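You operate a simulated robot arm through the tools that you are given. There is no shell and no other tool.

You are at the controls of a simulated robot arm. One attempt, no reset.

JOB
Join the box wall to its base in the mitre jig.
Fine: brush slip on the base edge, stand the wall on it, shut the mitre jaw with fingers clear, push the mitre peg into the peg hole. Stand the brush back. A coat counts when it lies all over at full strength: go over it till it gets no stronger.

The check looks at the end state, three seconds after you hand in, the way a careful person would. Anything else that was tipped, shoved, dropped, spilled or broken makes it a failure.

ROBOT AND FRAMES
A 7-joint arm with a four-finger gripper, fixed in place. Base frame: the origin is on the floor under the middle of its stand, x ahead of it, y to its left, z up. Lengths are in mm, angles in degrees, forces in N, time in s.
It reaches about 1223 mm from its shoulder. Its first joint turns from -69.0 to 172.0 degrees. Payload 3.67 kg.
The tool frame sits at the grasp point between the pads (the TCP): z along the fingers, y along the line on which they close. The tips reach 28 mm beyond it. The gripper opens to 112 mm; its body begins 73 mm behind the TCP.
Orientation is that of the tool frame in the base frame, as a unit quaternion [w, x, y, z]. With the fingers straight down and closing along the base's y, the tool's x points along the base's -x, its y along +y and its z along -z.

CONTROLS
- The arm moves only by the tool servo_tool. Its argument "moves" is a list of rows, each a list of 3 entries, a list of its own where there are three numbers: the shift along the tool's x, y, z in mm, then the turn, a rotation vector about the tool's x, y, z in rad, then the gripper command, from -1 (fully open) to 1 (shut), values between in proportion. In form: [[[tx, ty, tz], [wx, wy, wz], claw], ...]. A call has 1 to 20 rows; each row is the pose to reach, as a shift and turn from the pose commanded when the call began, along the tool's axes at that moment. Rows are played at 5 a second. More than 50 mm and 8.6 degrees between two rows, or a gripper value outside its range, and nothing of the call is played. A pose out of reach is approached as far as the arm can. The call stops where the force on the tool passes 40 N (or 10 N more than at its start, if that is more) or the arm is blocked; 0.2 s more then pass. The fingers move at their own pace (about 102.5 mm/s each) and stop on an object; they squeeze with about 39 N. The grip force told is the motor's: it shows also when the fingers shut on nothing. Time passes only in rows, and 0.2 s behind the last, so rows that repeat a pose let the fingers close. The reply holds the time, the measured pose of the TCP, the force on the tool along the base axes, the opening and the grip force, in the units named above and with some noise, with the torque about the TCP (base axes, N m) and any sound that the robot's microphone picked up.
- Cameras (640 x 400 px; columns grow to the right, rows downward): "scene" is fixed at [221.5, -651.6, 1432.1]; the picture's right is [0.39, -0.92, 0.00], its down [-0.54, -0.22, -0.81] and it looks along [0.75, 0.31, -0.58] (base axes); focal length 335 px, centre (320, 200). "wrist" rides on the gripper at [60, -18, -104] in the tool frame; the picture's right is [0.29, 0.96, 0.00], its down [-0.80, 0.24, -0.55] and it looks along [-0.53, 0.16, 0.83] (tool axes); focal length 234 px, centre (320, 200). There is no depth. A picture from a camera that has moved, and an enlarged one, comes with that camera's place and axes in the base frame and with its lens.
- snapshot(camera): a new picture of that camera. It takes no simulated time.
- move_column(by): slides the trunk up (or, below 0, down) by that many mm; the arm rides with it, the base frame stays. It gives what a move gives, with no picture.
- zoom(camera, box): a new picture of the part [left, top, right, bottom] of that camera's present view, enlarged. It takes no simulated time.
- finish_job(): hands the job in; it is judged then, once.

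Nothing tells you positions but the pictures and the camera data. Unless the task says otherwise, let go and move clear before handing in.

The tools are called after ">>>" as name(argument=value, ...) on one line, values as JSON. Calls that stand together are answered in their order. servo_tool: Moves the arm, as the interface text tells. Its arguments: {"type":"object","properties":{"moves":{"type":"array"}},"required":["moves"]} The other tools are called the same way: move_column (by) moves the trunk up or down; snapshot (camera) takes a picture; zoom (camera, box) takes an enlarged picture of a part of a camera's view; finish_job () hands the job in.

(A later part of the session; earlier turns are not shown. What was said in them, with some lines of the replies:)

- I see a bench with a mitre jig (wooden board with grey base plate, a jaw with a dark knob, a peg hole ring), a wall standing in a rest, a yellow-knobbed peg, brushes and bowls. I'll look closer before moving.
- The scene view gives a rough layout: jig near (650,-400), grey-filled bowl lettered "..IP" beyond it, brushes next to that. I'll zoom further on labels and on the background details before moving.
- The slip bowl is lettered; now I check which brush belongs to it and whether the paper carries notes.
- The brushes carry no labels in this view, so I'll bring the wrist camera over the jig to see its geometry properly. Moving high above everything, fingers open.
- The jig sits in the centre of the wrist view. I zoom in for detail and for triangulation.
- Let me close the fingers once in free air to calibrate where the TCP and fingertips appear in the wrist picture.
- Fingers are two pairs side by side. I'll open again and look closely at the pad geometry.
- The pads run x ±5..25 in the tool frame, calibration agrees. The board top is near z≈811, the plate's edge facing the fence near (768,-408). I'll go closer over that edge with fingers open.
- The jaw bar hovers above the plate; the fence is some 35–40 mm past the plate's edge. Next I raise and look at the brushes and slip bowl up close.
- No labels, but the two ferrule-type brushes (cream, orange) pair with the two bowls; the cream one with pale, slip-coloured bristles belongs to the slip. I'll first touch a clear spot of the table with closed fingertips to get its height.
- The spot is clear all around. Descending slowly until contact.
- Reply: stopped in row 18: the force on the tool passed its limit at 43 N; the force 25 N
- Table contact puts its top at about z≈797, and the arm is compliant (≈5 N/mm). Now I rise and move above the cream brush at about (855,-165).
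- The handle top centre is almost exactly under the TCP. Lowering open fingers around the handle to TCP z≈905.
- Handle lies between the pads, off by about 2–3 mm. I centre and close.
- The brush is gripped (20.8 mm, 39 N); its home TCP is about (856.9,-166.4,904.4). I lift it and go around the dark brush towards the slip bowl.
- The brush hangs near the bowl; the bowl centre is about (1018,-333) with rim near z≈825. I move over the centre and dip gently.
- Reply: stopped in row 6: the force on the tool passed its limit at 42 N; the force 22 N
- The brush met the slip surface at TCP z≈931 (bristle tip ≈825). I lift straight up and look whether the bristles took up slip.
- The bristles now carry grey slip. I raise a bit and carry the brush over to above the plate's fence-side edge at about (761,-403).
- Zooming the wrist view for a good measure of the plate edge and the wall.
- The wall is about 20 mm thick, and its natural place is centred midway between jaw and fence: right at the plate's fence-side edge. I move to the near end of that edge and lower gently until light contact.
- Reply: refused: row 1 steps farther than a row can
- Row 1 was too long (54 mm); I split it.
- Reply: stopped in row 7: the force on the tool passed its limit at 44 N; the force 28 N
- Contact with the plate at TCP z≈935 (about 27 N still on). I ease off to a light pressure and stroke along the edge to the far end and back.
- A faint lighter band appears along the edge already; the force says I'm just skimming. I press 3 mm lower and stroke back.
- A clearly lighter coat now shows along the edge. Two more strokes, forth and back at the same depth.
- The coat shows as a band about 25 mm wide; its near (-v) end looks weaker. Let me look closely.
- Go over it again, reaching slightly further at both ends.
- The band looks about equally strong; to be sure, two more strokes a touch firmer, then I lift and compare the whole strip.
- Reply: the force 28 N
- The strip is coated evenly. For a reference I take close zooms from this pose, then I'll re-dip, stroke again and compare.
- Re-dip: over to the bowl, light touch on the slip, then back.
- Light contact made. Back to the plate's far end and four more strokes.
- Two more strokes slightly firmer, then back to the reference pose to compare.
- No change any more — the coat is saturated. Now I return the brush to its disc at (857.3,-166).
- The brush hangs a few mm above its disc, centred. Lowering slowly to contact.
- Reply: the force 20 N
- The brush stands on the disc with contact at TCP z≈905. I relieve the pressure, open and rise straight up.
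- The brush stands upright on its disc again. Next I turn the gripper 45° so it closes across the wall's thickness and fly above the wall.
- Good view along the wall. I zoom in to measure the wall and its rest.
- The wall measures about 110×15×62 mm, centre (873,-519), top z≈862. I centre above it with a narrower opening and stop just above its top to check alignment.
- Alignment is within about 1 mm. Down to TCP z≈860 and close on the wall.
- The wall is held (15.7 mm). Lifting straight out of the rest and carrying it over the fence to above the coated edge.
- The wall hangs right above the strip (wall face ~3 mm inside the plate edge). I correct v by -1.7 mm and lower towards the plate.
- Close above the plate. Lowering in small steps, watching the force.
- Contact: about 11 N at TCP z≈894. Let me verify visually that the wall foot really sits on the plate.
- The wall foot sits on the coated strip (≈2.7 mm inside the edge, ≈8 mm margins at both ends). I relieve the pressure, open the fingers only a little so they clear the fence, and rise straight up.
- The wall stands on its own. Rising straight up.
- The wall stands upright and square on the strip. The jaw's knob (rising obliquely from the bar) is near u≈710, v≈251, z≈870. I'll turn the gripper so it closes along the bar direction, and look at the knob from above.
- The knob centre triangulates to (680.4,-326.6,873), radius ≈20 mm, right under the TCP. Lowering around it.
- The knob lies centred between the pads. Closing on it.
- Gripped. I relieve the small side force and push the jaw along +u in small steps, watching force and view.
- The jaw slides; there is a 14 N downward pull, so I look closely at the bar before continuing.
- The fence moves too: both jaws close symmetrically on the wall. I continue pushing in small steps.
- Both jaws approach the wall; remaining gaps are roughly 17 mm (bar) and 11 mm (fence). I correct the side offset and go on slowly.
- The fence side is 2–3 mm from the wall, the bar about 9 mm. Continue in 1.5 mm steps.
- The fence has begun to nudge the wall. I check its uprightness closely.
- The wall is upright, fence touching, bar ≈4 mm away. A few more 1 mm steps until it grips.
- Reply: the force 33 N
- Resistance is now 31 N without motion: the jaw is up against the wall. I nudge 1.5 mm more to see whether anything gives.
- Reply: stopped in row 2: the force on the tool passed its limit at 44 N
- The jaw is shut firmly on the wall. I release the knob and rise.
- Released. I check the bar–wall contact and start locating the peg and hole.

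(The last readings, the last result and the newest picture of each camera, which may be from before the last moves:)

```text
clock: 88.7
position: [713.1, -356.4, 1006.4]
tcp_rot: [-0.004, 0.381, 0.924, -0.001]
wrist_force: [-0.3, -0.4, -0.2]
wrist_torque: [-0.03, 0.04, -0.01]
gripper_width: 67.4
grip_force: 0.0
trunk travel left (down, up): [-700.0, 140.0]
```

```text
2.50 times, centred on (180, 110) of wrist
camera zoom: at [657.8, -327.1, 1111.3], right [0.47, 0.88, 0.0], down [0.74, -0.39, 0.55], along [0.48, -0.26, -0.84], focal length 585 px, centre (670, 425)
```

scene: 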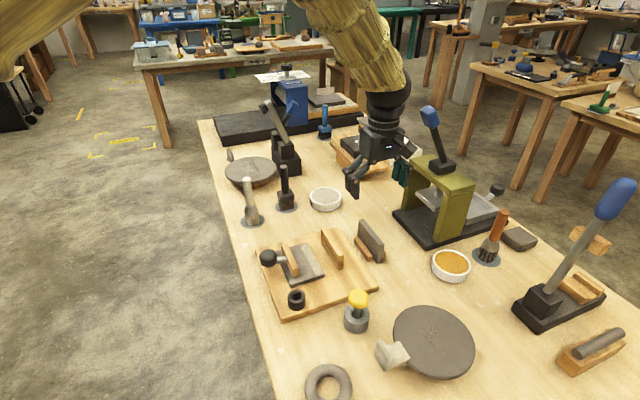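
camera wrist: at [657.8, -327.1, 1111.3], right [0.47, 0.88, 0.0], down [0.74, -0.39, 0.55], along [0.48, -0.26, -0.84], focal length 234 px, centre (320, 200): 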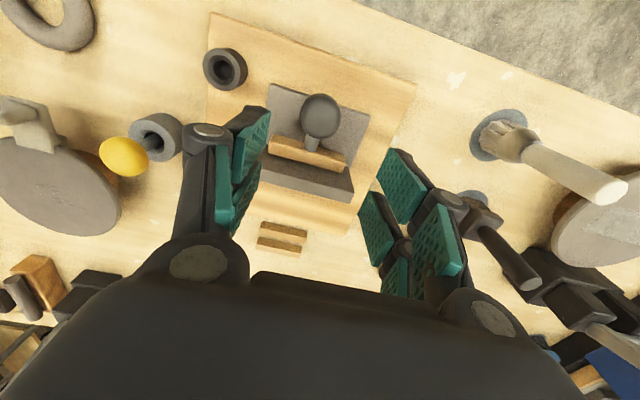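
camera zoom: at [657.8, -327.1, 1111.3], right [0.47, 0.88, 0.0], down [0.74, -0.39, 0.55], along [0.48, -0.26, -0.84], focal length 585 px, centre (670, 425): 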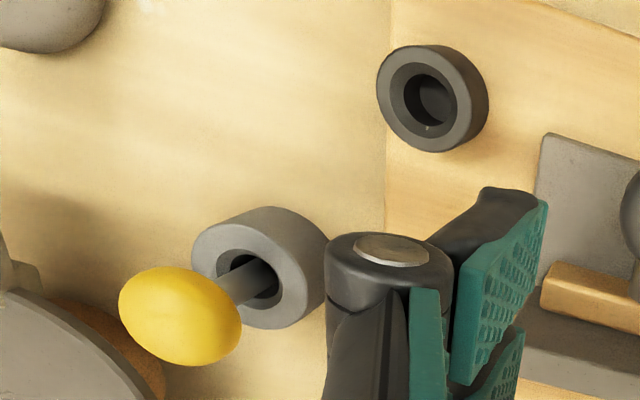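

Wall is firmly clamped between bar and fence. The peg's yellow knob is near (647,-556,878). I turn back to the straight orientation and fly above it.

>>> servo_tool(moves=[[[-15.4, -31.2, 0], [0, 0, -0.131], -0.2], [[-30.9, -62.5, 0], [0, 0, -0.262], -0.2], [[-46.3, -93.7, 0], [0, 0, -0.393], -0.2], [[-61.7, -125, 0], [0, 0, -0.524], -0.2], [[-77.2, -156, 0], [0, 0, -0.654], -0.2], [[-92.6, -187.4, 0], [0, 0, -0.785], -0.2], [[-92.6, -187.4, 0], [0, 0, -0.785], -0.2], [[-92.6, -187.4, 0], [0, 0, -0.785], -0.2]])

>>> snapshot(camera="wrist")

>>> zoom(camera="wrist", box=[230, 50, 410, 190])

>>> snapshot(camera="scene")

```text
clock: 90.5
position: [644.5, -555.6, 1009.8]
tcp_rot: [-0.003, -0.001, 1.0, 0.0]
wrist_force: [0.1, 0.7, -0.2]
wrist_torque: [0.02, -0.06, -0.04]
gripper_width: 67.5
grip_force: 0.1
trunk travel left (down, up): [-700.0, 140.0]
```

```text
taken
camera wrist: at [584.3, -573.2, 1115.3], right [-0.29, 0.96, 0.0], down [0.8, 0.24, 0.55], along [0.52, 0.16, -0.84], focal length 234 px, centre (320, 200)
```

wrist: 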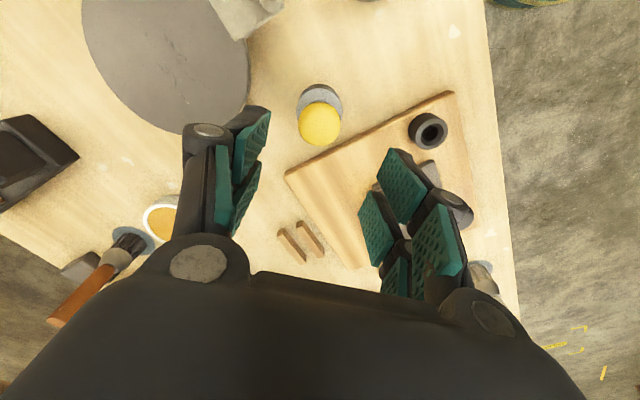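

```text
2.86 times, centred on (320, 120) of wrist
camera zoom: at [584.3, -573.2, 1115.3], right [-0.29, 0.96, 0.0], down [0.8, 0.24, 0.55], along [0.52, 0.16, -0.84], focal length 669 px, centre (320, 429)
```

zoom: 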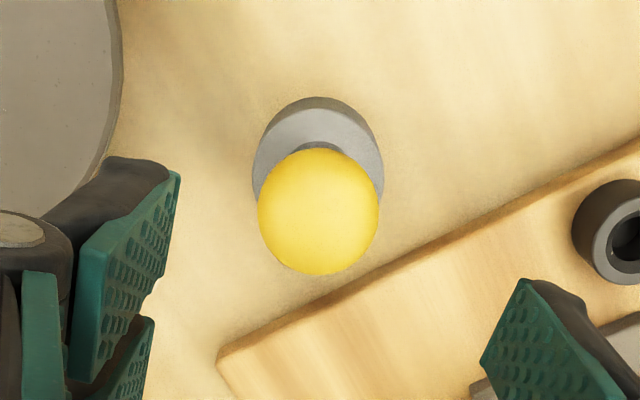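

```text
taken
```

scene: 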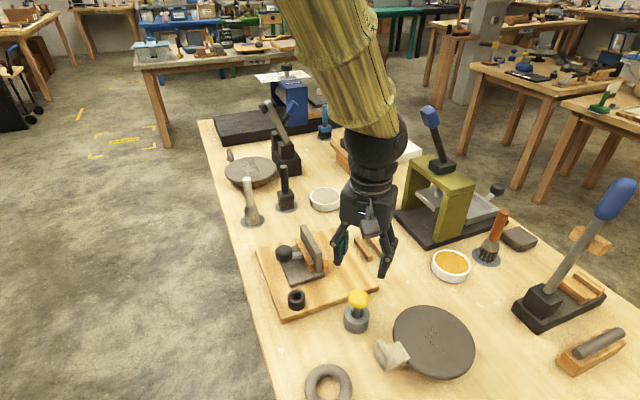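

The knob's centre is (645.5,-555,879.5), nearly under the TCP. I correct the slight tilt and lower around the knob, TCP a bit above its centre.

>>> servo_tool(moves=[[[-1, 0, 20], [0, -0.006, 0], -0.2], [[-1, 0, 60], [0, -0.006, 0], -0.2], [[-1, 0, 95], [0, -0.006, 0], -0.2], [[-1, 0, 119], [0, -0.006, 0], -0.2], [[-1, 0, 119], [0, -0.006, 0], -0.2]])

>>> zoom(camera="wrist", box=[200, 60, 440, 280])

>>> zoom(camera="scene", box=[310, 250, 410, 350])

```text
clock: 91.7
position: [643.2, -554.4, 891.5]
tcp_rot: [-0.001, -0.001, 1.0, 0.0]
wrist_force: [-1.0, -1.0, 0.7]
wrist_torque: [-0.01, 0.0, 0.0]
gripper_width: 67.1
grip_force: 0.1
trunk travel left (down, up): [-700.0, 140.0]
```

```text
1.82 times, centred on (320, 170) of wrist
camera zoom: at [582.9, -571.6, 995.7], right [-0.29, 0.96, 0.0], down [0.8, 0.24, 0.55], along [0.53, 0.16, -0.83], focal length 426 px, centre (320, 254)
```

zoom: 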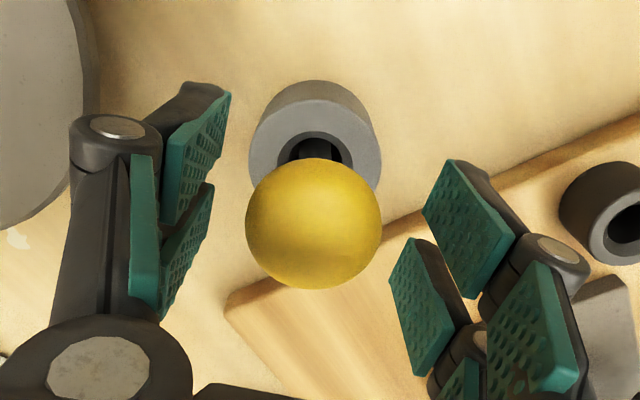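

```text
4.00 times, centred on (360, 300) of scene
camera zoom: at [221.5, -651.6, 1432.1], right [0.39, -0.92, 0.0], down [-0.54, -0.22, -0.81], along [0.75, 0.31, -0.58], focal length 1340 px, centre (160, -200)
```

zoom: 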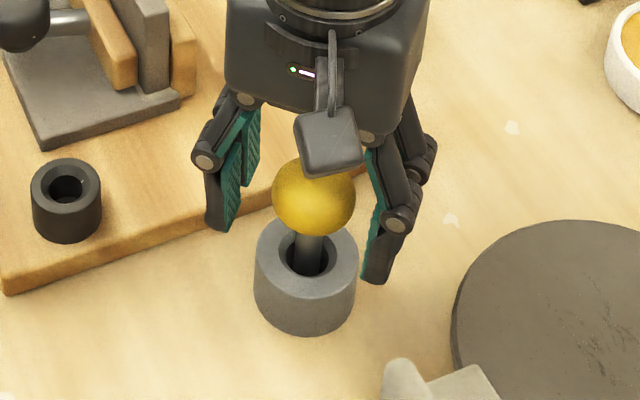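

Centre by 2–3 mm, then close on the knob.

>>> servo_tool(moves=[[[-2.7, -1, 0], [0, 0, 0], -0.2], [[-2.7, -1, 0], [0, 0, 0], 0.1], [[-2.7, -1, 0], [0, 0, 0], 0.25], [[-2.7, -1, 0], [0, 0, 0], 0.6], [[-2.7, -1, 0], [0, 0, 0], 0.6], [[-2.7, -1, 0], [0, 0, 0], 0.6]])

>>> zoom(camera="wrist", box=[200, 60, 440, 280])

>>> zoom(camera="scene", box=[310, 250, 410, 350])

```text
clock: 93.1
position: [647.4, -555.7, 890.1]
tcp_rot: [-0.001, -0.001, 1.0, 0.0]
wrist_force: [0.2, 0.5, 1.7]
wrist_torque: [0.01, -0.06, -0.04]
gripper_width: 36.7
grip_force: 38.9
trunk travel left (down, up): [-700.0, 140.0]
```

```text
1.82 times, centred on (320, 170) of wrist
camera zoom: at [586.1, -573.3, 995.3], right [-0.29, 0.96, 0.0], down [0.8, 0.24, 0.55], along [0.53, 0.16, -0.83], focal length 426 px, centre (320, 254)
```

zoom: 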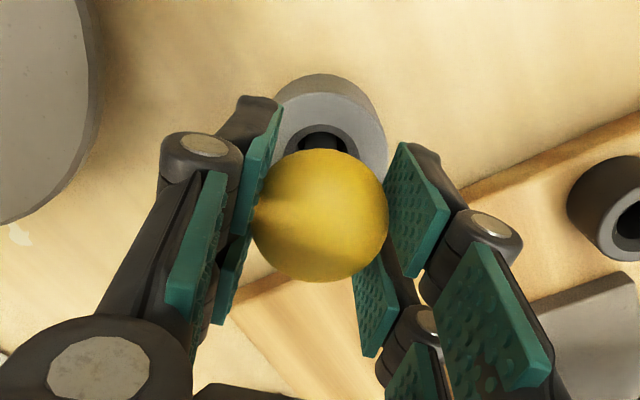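

```text
4.00 times, centred on (360, 300) of scene
camera zoom: at [221.5, -651.6, 1432.1], right [0.39, -0.92, 0.0], down [-0.54, -0.22, -0.81], along [0.75, 0.31, -0.58], focal length 1340 px, centre (160, -200)
```

zoom: 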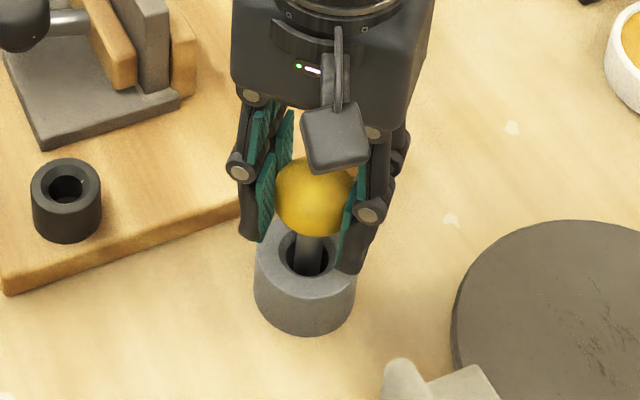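

The knob is held. Lifting the peg straight up out of its holder.

>>> servo_tool(moves=[[[0, 0, -10], [0, 0, 0], 0.6], [[0, 0, -25], [0, 0, 0], 0.6], [[0, 0, -45], [0, 0, 0], 0.6], [[0, 0, -65], [0, 0, 0], 0.6], [[0, 0, -85], [0, 0, 0], 0.6], [[0, 0, -85], [0, 0, 0], 0.6], [[0, 0, -85], [0, 0, 0], 0.6]])

>>> zoom(camera="wrist", box=[200, 20, 440, 240])

>>> zoom(camera="scene", box=[300, 230, 410, 350])

```text
clock: 94.7
position: [648.3, -556.1, 975.5]
tcp_rot: [0.0, -0.001, 1.0, 0.0]
wrist_force: [-0.2, -0.5, -0.6]
wrist_torque: [-0.02, -0.04, 0.0]
gripper_width: 36.7
grip_force: 39.1
trunk travel left (down, up): [-700.0, 140.0]
```

```text
1.82 times, centred on (320, 130) of wrist
camera zoom: at [586.5, -573.7, 1079.9], right [-0.29, 0.96, 0.0], down [0.8, 0.24, 0.55], along [0.53, 0.16, -0.83], focal length 426 px, centre (320, 327)
```

zoom: 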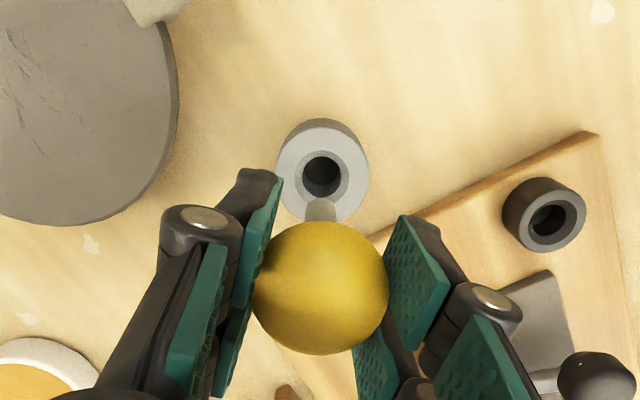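

```text
3.33 times, centred on (355, 290) of scene
camera zoom: at [221.5, -651.6, 1432.1], right [0.39, -0.92, 0.0], down [-0.54, -0.22, -0.81], along [0.75, 0.31, -0.58], focal length 1117 px, centre (203, -100)
```

zoom: 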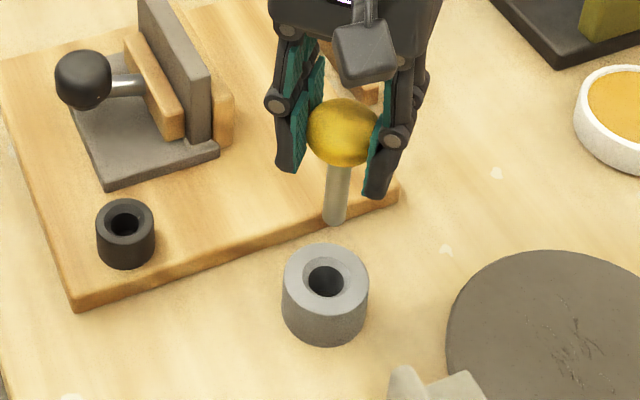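

The peg (rod ≈16 mm) hangs vertical. The hole ring's top centre triangulates to (627.8,-422.7,842). I carry the peg above it and come down to ≈12 mm above.

>>> servo_tool(moves=[[[6, 45, 0], [0, 0, 0], 0.6], [[12, 90, 0], [0, 0, 0], 0.6], [[18.7, 132.7, 0], [0, 0, 0], 0.6], [[18.7, 132.7, 0], [0, 0, 0], 0.6], [[18.7, 132.7, 25], [0, 0, 0], 0.6], [[18.7, 132.7, 46], [0, 0, 0], 0.6], [[18.7, 132.7, 46], [0, 0, 0], 0.6], [[18.7, 132.7, 46], [0, 0, 0], 0.6]])

>>> zoom(camera="wrist", box=[240, 60, 400, 200])

>>> zoom(camera="scene", box=[265, 250, 335, 320])

```text
clock: 96.5
position: [628.6, -424.6, 928.2]
tcp_rot: [-0.001, 0.0, 1.0, 0.0]
wrist_force: [0.3, 0.2, -0.3]
wrist_torque: [-0.01, 0.03, 0.01]
gripper_width: 36.8
grip_force: 39.1
trunk travel left (down, up): [-700.0, 140.0]
```

```text
2.86 times, centred on (320, 130) of wrist
camera zoom: at [567.9, -441.0, 1033.5], right [-0.29, 0.96, 0.0], down [0.8, 0.24, 0.55], along [0.53, 0.16, -0.83], focal length 669 px, centre (320, 400)
```

zoom: 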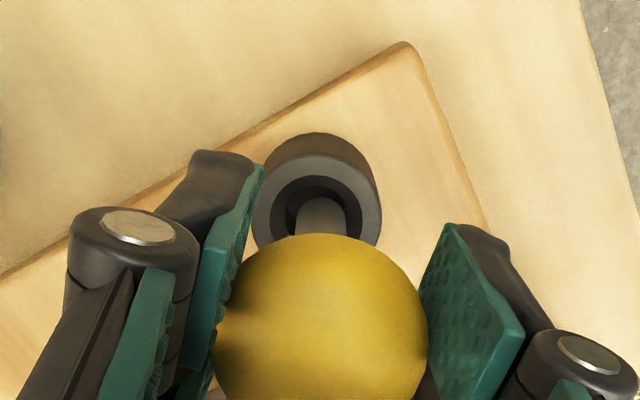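

```text
5.71 times, centred on (300, 285) of scene
camera zoom: at [221.5, -651.6, 1432.1], right [0.39, -0.92, 0.0], down [-0.54, -0.22, -0.81], along [0.75, 0.31, -0.58], focal length 1915 px, centre (434, -286)
```

zoom: 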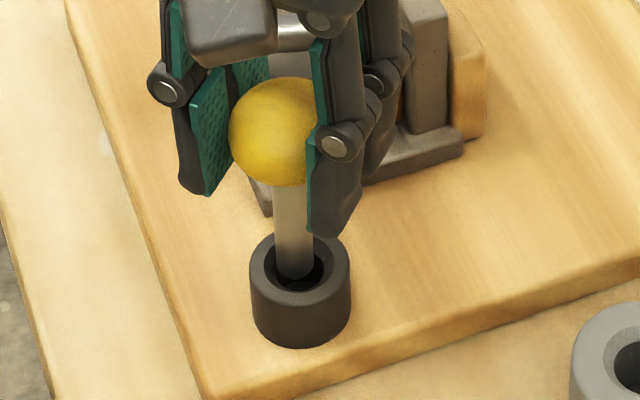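

The rod end is right at the hole's mouth, about 1.3 mm too far in +y. I correct and lower slowly.

>>> servo_tool(moves=[[[-0.4, -1.3, 0], [0, 0, 0], 0.6], [[-0.4, -1.3, 2], [0, 0, 0], 0.6], [[-0.4, -1.3, 4], [0, 0, 0], 0.6], [[-0.4, -1.3, 6], [0, 0, 0], 0.6], [[-0.4, -1.3, 8], [0, 0, 0], 0.6], [[-0.4, -1.3, 8], [0, 0, 0], 0.6]])

>>> zoom(camera="wrist", box=[240, 60, 400, 200])

>>> zoom(camera="scene", box=[265, 250, 335, 320])

```text
clock: 97.9
position: [628.2, -423.7, 921.1]
tcp_rot: [-0.001, -0.001, 1.0, 0.0]
wrist_force: [-0.4, -1.1, 0.2]
wrist_torque: [-0.02, 0.0, 0.0]
gripper_width: 36.4
grip_force: 39.4
trunk travel left (down, up): [-700.0, 140.0]
```

```text
2.86 times, centred on (320, 130) of wrist
camera zoom: at [568.4, -442.4, 1026.5], right [-0.29, 0.96, 0.0], down [0.8, 0.24, 0.55], along [0.53, 0.16, -0.83], focal length 669 px, centre (320, 400)
```

zoom: 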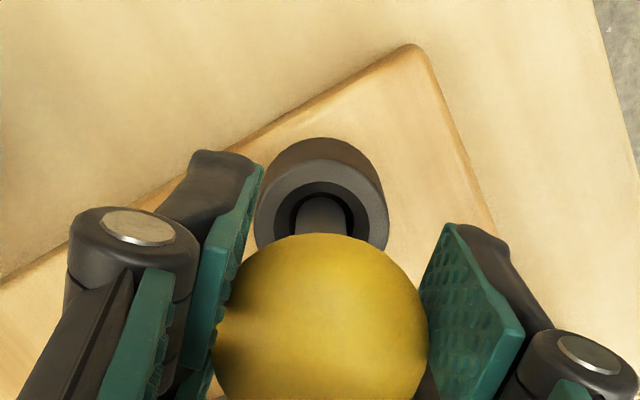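

```text
5.71 times, centred on (300, 285) of scene
camera zoom: at [221.5, -651.6, 1432.1], right [0.39, -0.92, 0.0], down [-0.54, -0.22, -0.81], along [0.75, 0.31, -0.58], focal length 1915 px, centre (434, -286)
```

zoom: 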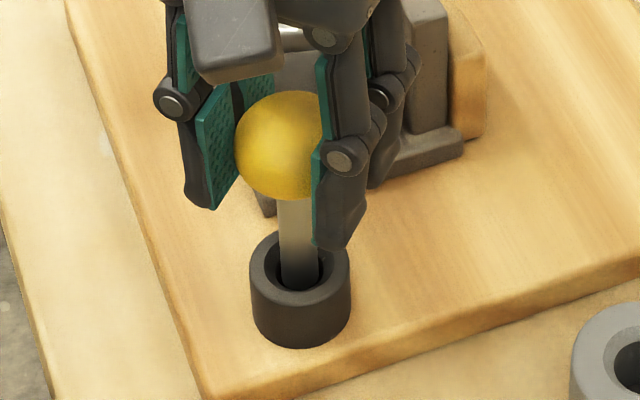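

The rod is entering the hole, centred and without force. Continue lowering.

>>> servo_tool(moves=[[[0, 0, 3], [0, 0, 0], 0.6], [[0, 0, 6], [0, 0, 0], 0.6], [[0, 0, 9], [0, 0, 0], 0.6], [[0, 0, 12], [0, 0, 0], 0.6], [[0, 0, 15], [0, 0, 0], 0.6], [[0, 0, 15], [0, 0, 0], 0.6]])

>>> zoom(camera="wrist", box=[240, 60, 400, 200])

>>> zoom(camera="scene", box=[265, 250, 335, 320])

```text
clock: 99.3
position: [629.4, -423.9, 909.3]
tcp_rot: [0.001, 0.0, 1.0, -0.001]
wrist_force: [-0.4, -4.4, 30.9]
wrist_torque: [-0.32, 0.0, 0.01]
gripper_width: 36.9
grip_force: 38.2
trunk travel left (down, up): [-700.0, 140.0]
```

```text
2.86 times, centred on (320, 130) of wrist
camera zoom: at [567.8, -441.5, 1014.9], right [-0.29, 0.96, 0.0], down [0.8, 0.24, 0.55], along [0.53, 0.16, -0.83], focal length 669 px, centre (320, 400)
```

zoom: 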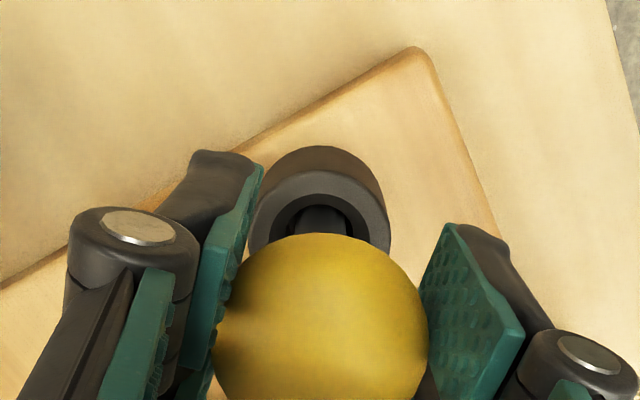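

```text
5.71 times, centred on (300, 285) of scene
camera zoom: at [221.5, -651.6, 1432.1], right [0.39, -0.92, 0.0], down [-0.54, -0.22, -0.81], along [0.75, 0.31, -0.58], focal length 1915 px, centre (434, -286)
```

zoom: 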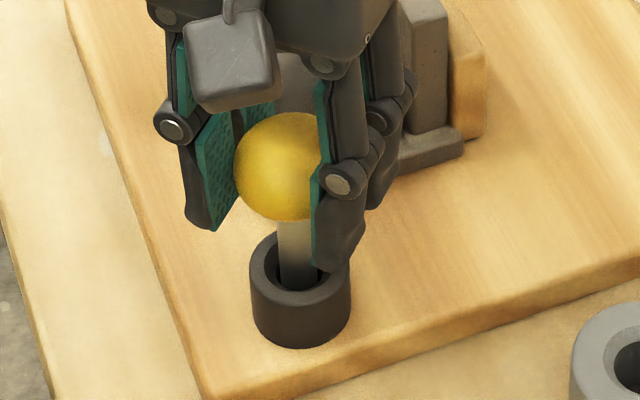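

About 31 N at 19 mm depth, with a slight side load. I look closer before pushing further.

>>> zoom(camera="wrist", box=[290, 85, 360, 145])

>>> zoom(camera="scene", box=[285, 280, 315, 312])

```text
6.67 times, centred on (325, 115) of wrist
camera zoom: at [567.8, -441.5, 1014.9], right [-0.29, 0.96, 0.0], down [0.8, 0.24, 0.55], along [0.53, 0.16, -0.83], focal length 1561 px, centre (287, 767)
```

zoom: 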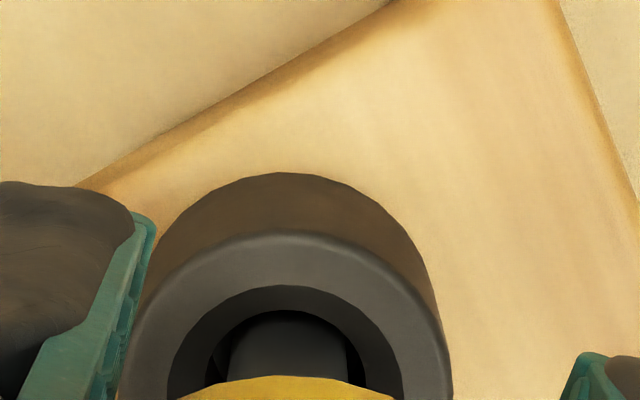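

```text
12.50 times, centred on (300, 296) of scene
camera zoom: at [221.5, -651.6, 1432.1], right [0.39, -0.92, 0.0], down [-0.54, -0.22, -0.81], along [0.75, 0.31, -0.58], focal length 4189 px, centre (570, -1000)
```

zoom: 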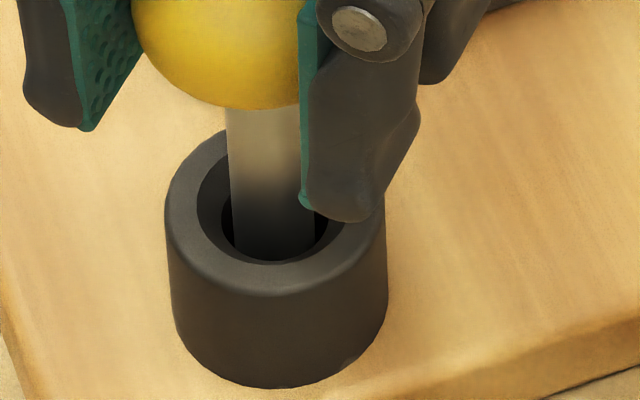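

The rod is centred sideways, but close to the near (-x) wall. I ease up, shift +1.5 mm in x, and push again to see whether it was seated or rubbing.

>>> servo_tool(moves=[[[0, 0, -6], [0, 0, 0], 0.6], [[-1.5, -0.5, -6], [0, 0, 0], 0.6], [[-1.5, -0.5, -3], [0, 0, 0], 0.6], [[-1.5, -0.5, -1.5], [0, 0, 0], 0.6], [[-1.5, -0.5, 0], [0, 0, 0], 0.6], [[-1.5, -0.5, 0], [0, 0, 0], 0.6]])

>>> zoom(camera="scene", box=[285, 280, 315, 312])

>>> zoom(camera="wrist", box=[290, 85, 360, 145])

```text
clock: 100.7
position: [629.1, -424.5, 909.2]
tcp_rot: [0.001, -0.001, 1.0, -0.001]
wrist_force: [-0.9, -1.7, 34.6]
wrist_torque: [-0.14, 0.05, 0.0]
gripper_width: 36.9
grip_force: 39.5
trunk travel left (down, up): [-700.0, 140.0]
```

```text
12.50 times, centred on (300, 296) of scene
camera zoom: at [221.5, -651.6, 1432.1], right [0.39, -0.92, 0.0], down [-0.54, -0.22, -0.81], along [0.75, 0.31, -0.58], focal length 4189 px, centre (570, -1000)
```

zoom: 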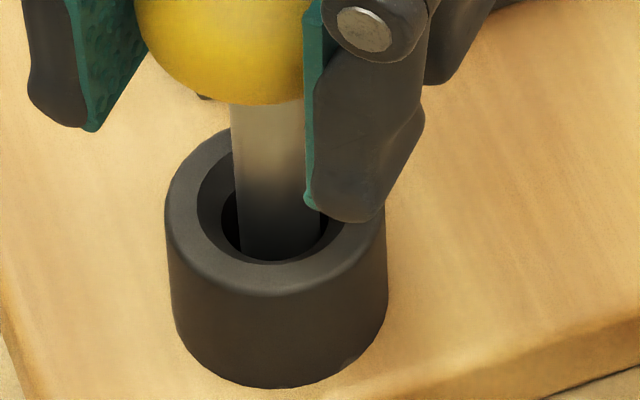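

```text
6.67 times, centred on (325, 115) of wrist
camera zoom: at [568.9, -441.7, 1013.7], right [-0.29, 0.96, 0.0], down [0.8, 0.24, 0.55], along [0.53, 0.16, -0.83], focal length 1561 px, centre (287, 767)
```

zoom: 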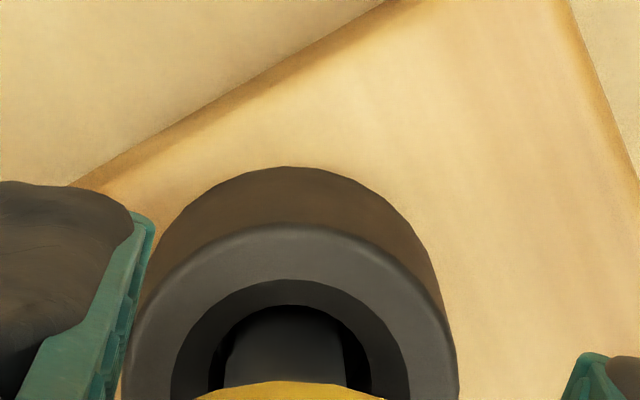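

The peg stops at the same height (909.2) wherever I hold it sideways, with no side force: it is seated on the bottom of the hole. I relieve the pressure and release gently.

>>> servo_tool(moves=[[[0, 0, -2], [0, 0, 0], 0.6], [[0, 0, -3.2], [0, 0, 0], 0.6], [[0, 0, -3.2], [0, 0, 0], 0.3], [[0, 0, -3.2], [0, 0, 0], 0.2], [[0, 0, -3.2], [0, 0, 0], 0.1], [[0, 0, -3.2], [0, 0, 0], -0.1], [[0, 0, -3.2], [0, 0, 0], -0.2], [[0, 0, -3.2], [0, 0, 0], -0.2]])

>>> zoom(camera="wrist", box=[200, 60, 440, 280])

>>> zoom(camera="scene", box=[260, 240, 340, 320])

```text
clock: 102.5
position: [630.6, -424.8, 909.6]
tcp_rot: [-0.001, -0.001, 1.0, 0.0]
wrist_force: [0.2, 0.9, -0.8]
wrist_torque: [0.0, 0.02, 0.02]
gripper_width: 67.4
grip_force: 0.0
trunk travel left (down, up): [-700.0, 140.0]
```

```text
1.82 times, centred on (320, 170) of wrist
camera zoom: at [569.5, -442.6, 1014.5], right [-0.29, 0.96, 0.0], down [0.8, 0.24, 0.55], along [0.53, 0.16, -0.83], focal length 426 px, centre (320, 254)
```

zoom: 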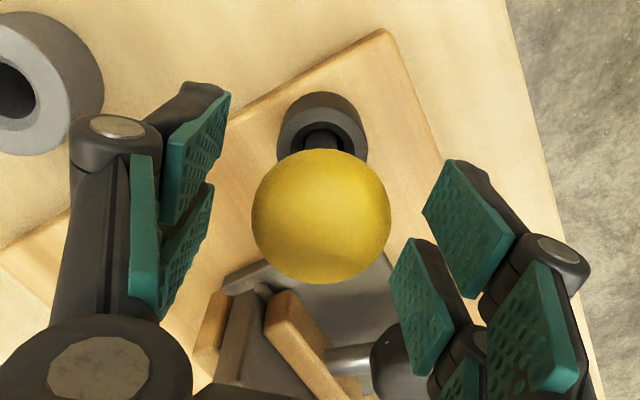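

```text
5.00 times, centred on (300, 280) of scene
camera zoom: at [221.5, -651.6, 1432.1], right [0.39, -0.92, 0.0], down [-0.54, -0.22, -0.81], along [0.75, 0.31, -0.58], focal length 1676 px, centre (420, -200)
```

zoom: 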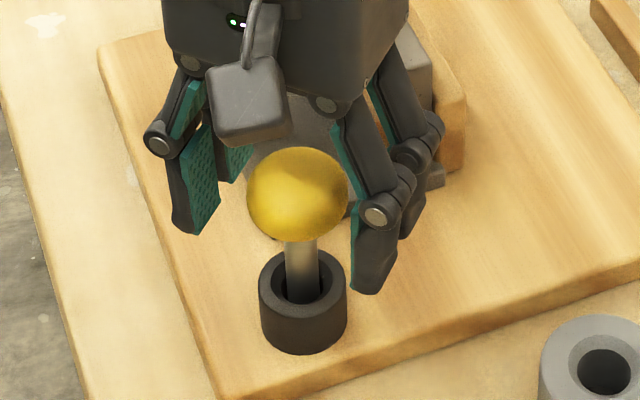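

The peg stands upright in the hole. Rising straight up and inspecting everything.

>>> servo_tool(moves=[[[0, 0, -25], [0, 0, 0], -0.2], [[0, 0, -60], [0, 0, 0], -0.2], [[0, 0, -100], [0, 0, 0], -0.2], [[30, -30, -120], [0, 0, 0], -0.2], [[60, -60, -140], [0, 0, 0], -0.2], [[60, -60, -140], [0, 0, 0], -0.2]])

>>> snapshot(camera="scene")

>>> snapshot(camera="wrist")

>>> zoom(camera="scene", box=[250, 220, 350, 320])

```text
clock: 103.9
position: [569.3, -484.1, 1048.2]
tcp_rot: [-0.001, -0.001, 1.0, 0.0]
wrist_force: [0.3, 0.8, -0.2]
wrist_torque: [0.01, 0.04, -0.01]
gripper_width: 67.2
grip_force: 0.0
trunk travel left (down, up): [-700.0, 140.0]
```

```text
taken
```

scene: 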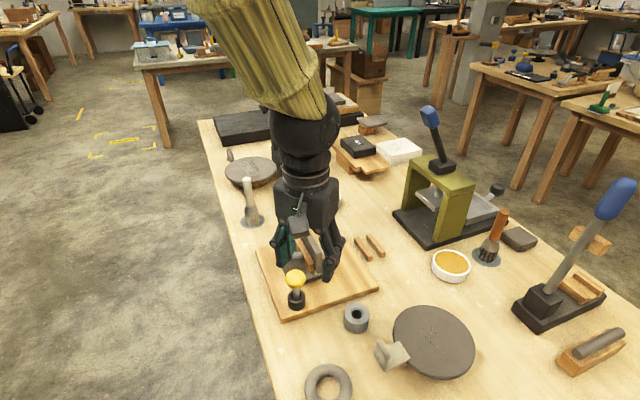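

```text
taken
camera wrist: at [509.1, -501.4, 1153.6], right [-0.29, 0.96, 0.0], down [0.8, 0.24, 0.55], along [0.53, 0.16, -0.83], focal length 234 px, centre (320, 200)
```

wrist: 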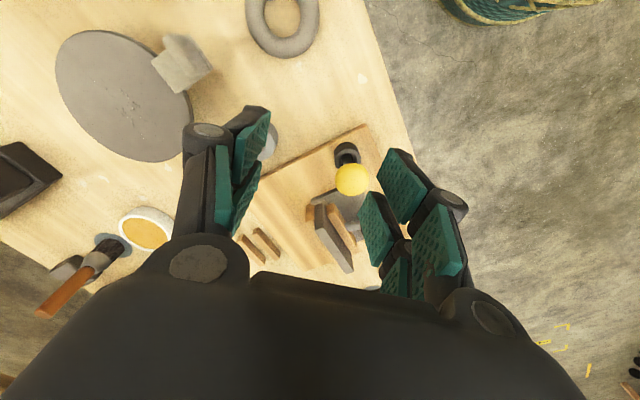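

```text
4.00 times, centred on (300, 270) of scene
camera zoom: at [221.5, -651.6, 1432.1], right [0.39, -0.92, 0.0], down [-0.54, -0.22, -0.81], along [0.75, 0.31, -0.58], focal length 1340 px, centre (400, -80)
```

zoom: 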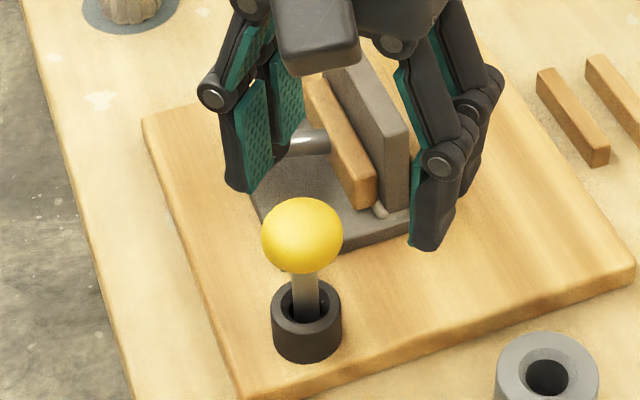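

Everything seems in place. I move the arm aside to see the jig unobstructed.

>>> servo_tool(moves=[[[0, 30, -35], [0, 0, 0], -0.2], [[0, 70, -60], [0, 0, 0], -0.2], [[0, 115, -75], [0, 0, 0], -0.2], [[0, 160, -90], [0, 0, 0], -0.2], [[0, 205, -100], [0, 0, 0], -0.2], [[0, 250, -100], [0, 0, 0], -0.2], [[0, 290, -100], [0, 0, 0], -0.2], [[0, 290, -100], [0, 0, 0], -0.2]])

>>> snapshot(camera="scene")

>>> zoom(camera="scene", box=[250, 220, 350, 320])

>>> zoom(camera="scene", box=[295, 225, 335, 280])

>>> zoom(camera="scene", box=[280, 265, 315, 312])

>>> snapshot(camera="wrist")

```text
clock: 105.7
position: [569.8, -195.9, 1150.5]
tcp_rot: [-0.001, -0.001, 1.0, 0.0]
wrist_force: [0.2, -1.2, 1.2]
wrist_torque: [0.0, -0.03, 0.01]
gripper_width: 67.4
grip_force: 0.0
trunk travel left (down, up): [-700.0, 140.0]
```

```text
taken
```

scene: 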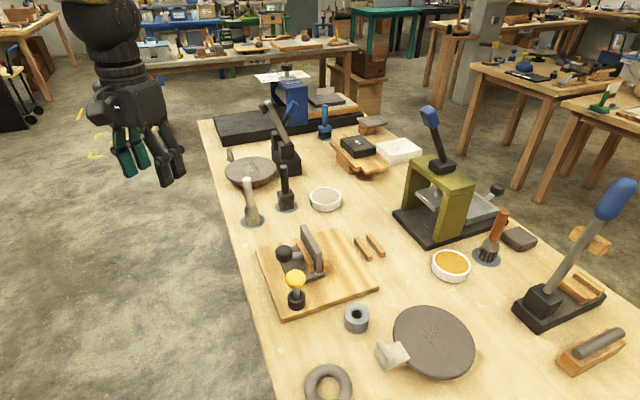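

```text
4.00 times, centred on (300, 270) of scene
camera zoom: at [221.5, -651.6, 1432.1], right [0.39, -0.92, 0.0], down [-0.54, -0.22, -0.81], along [0.75, 0.31, -0.58], focal length 1340 px, centre (400, -80)
```

zoom: 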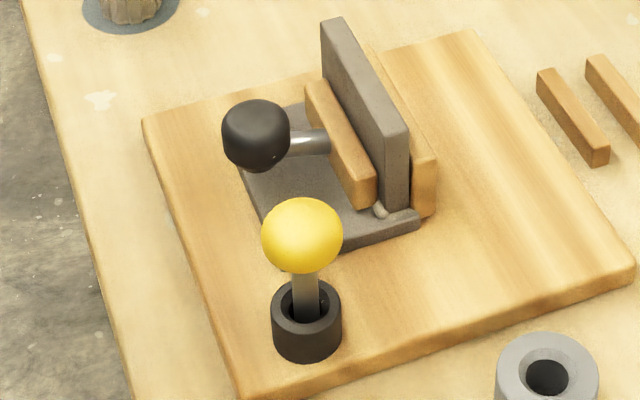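

```text
7.27 times, centred on (315, 252) of scene
camera zoom: at [221.5, -651.6, 1432.1], right [0.39, -0.92, 0.0], down [-0.54, -0.22, -0.81], along [0.75, 0.31, -0.58], focal length 2437 px, centre (356, -182)
```

zoom: 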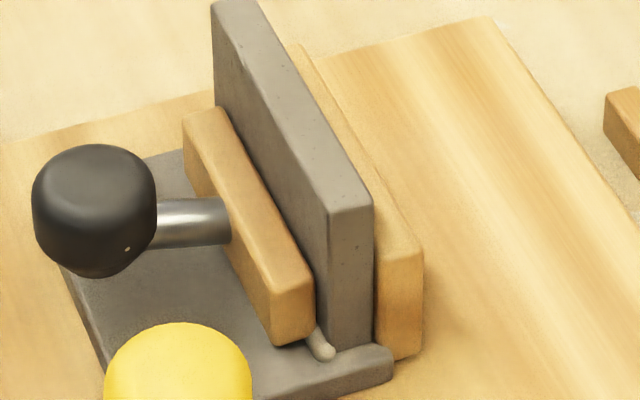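

```text
8.51 times, centred on (298, 288) of scene
camera zoom: at [221.5, -651.6, 1432.1], right [0.39, -0.92, 0.0], down [-0.54, -0.22, -0.81], along [0.75, 0.31, -0.58], focal length 2852 px, centre (512, -553)
```

zoom: 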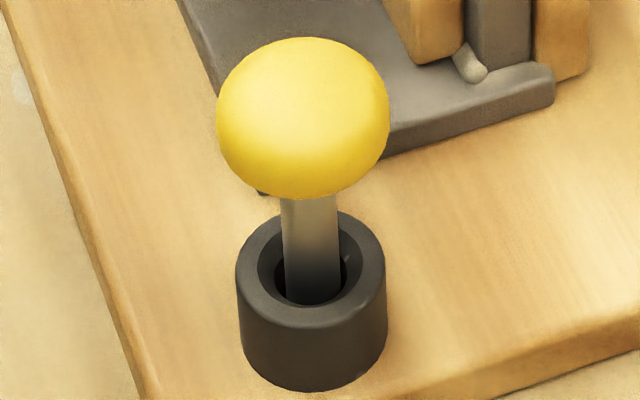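

```text
taken
camera wrist: at [509.6, -213.2, 1255.4], right [-0.29, 0.96, 0.0], down [0.8, 0.24, 0.55], along [0.53, 0.16, -0.83], focal length 234 px, centre (320, 200)
```

wrist: 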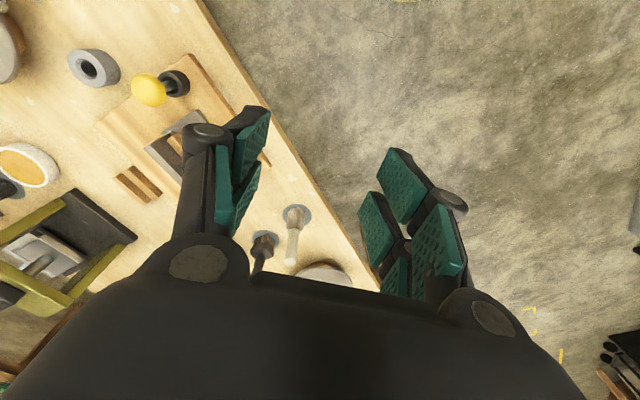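

The jig now holds the wall clamped on its base. A bead of slip has squeezed out along the joint since the peg went in. The peg is seated in its hole, the brush stands on its disc, and nothing else was moved. The arm is clear, so I hand in.

>>> finish_job()

```text
The job is handed in.
```

The wall is joined to its base in the mitre jig, and the job is handed in. No verdict came back.

- **Slip coat:** I brushed slip along the base edge facing the fence and went over it, including after a second dip, until the strip showed no further change.
- **Brush:** None of the brushes is labelled. I used the cream one because its bristles matched the slip, and it stands upright on its disc again.
- **Wall and jaw:** The wall stands upright on the coated strip. Both sides of the jaw closed on it; the fence side nudged it 2 to 3 mm inward and it stayed on the coat. I pushed until the jaw met firm resistance, then let go of the knob.
- **Peg:** It sits on the bottom of the peg hole and stands upright. After it went in, a bead of slip appeared along the joint.

In the last pictures nothing else on the bench looked moved or tipped, and the arm was clear.
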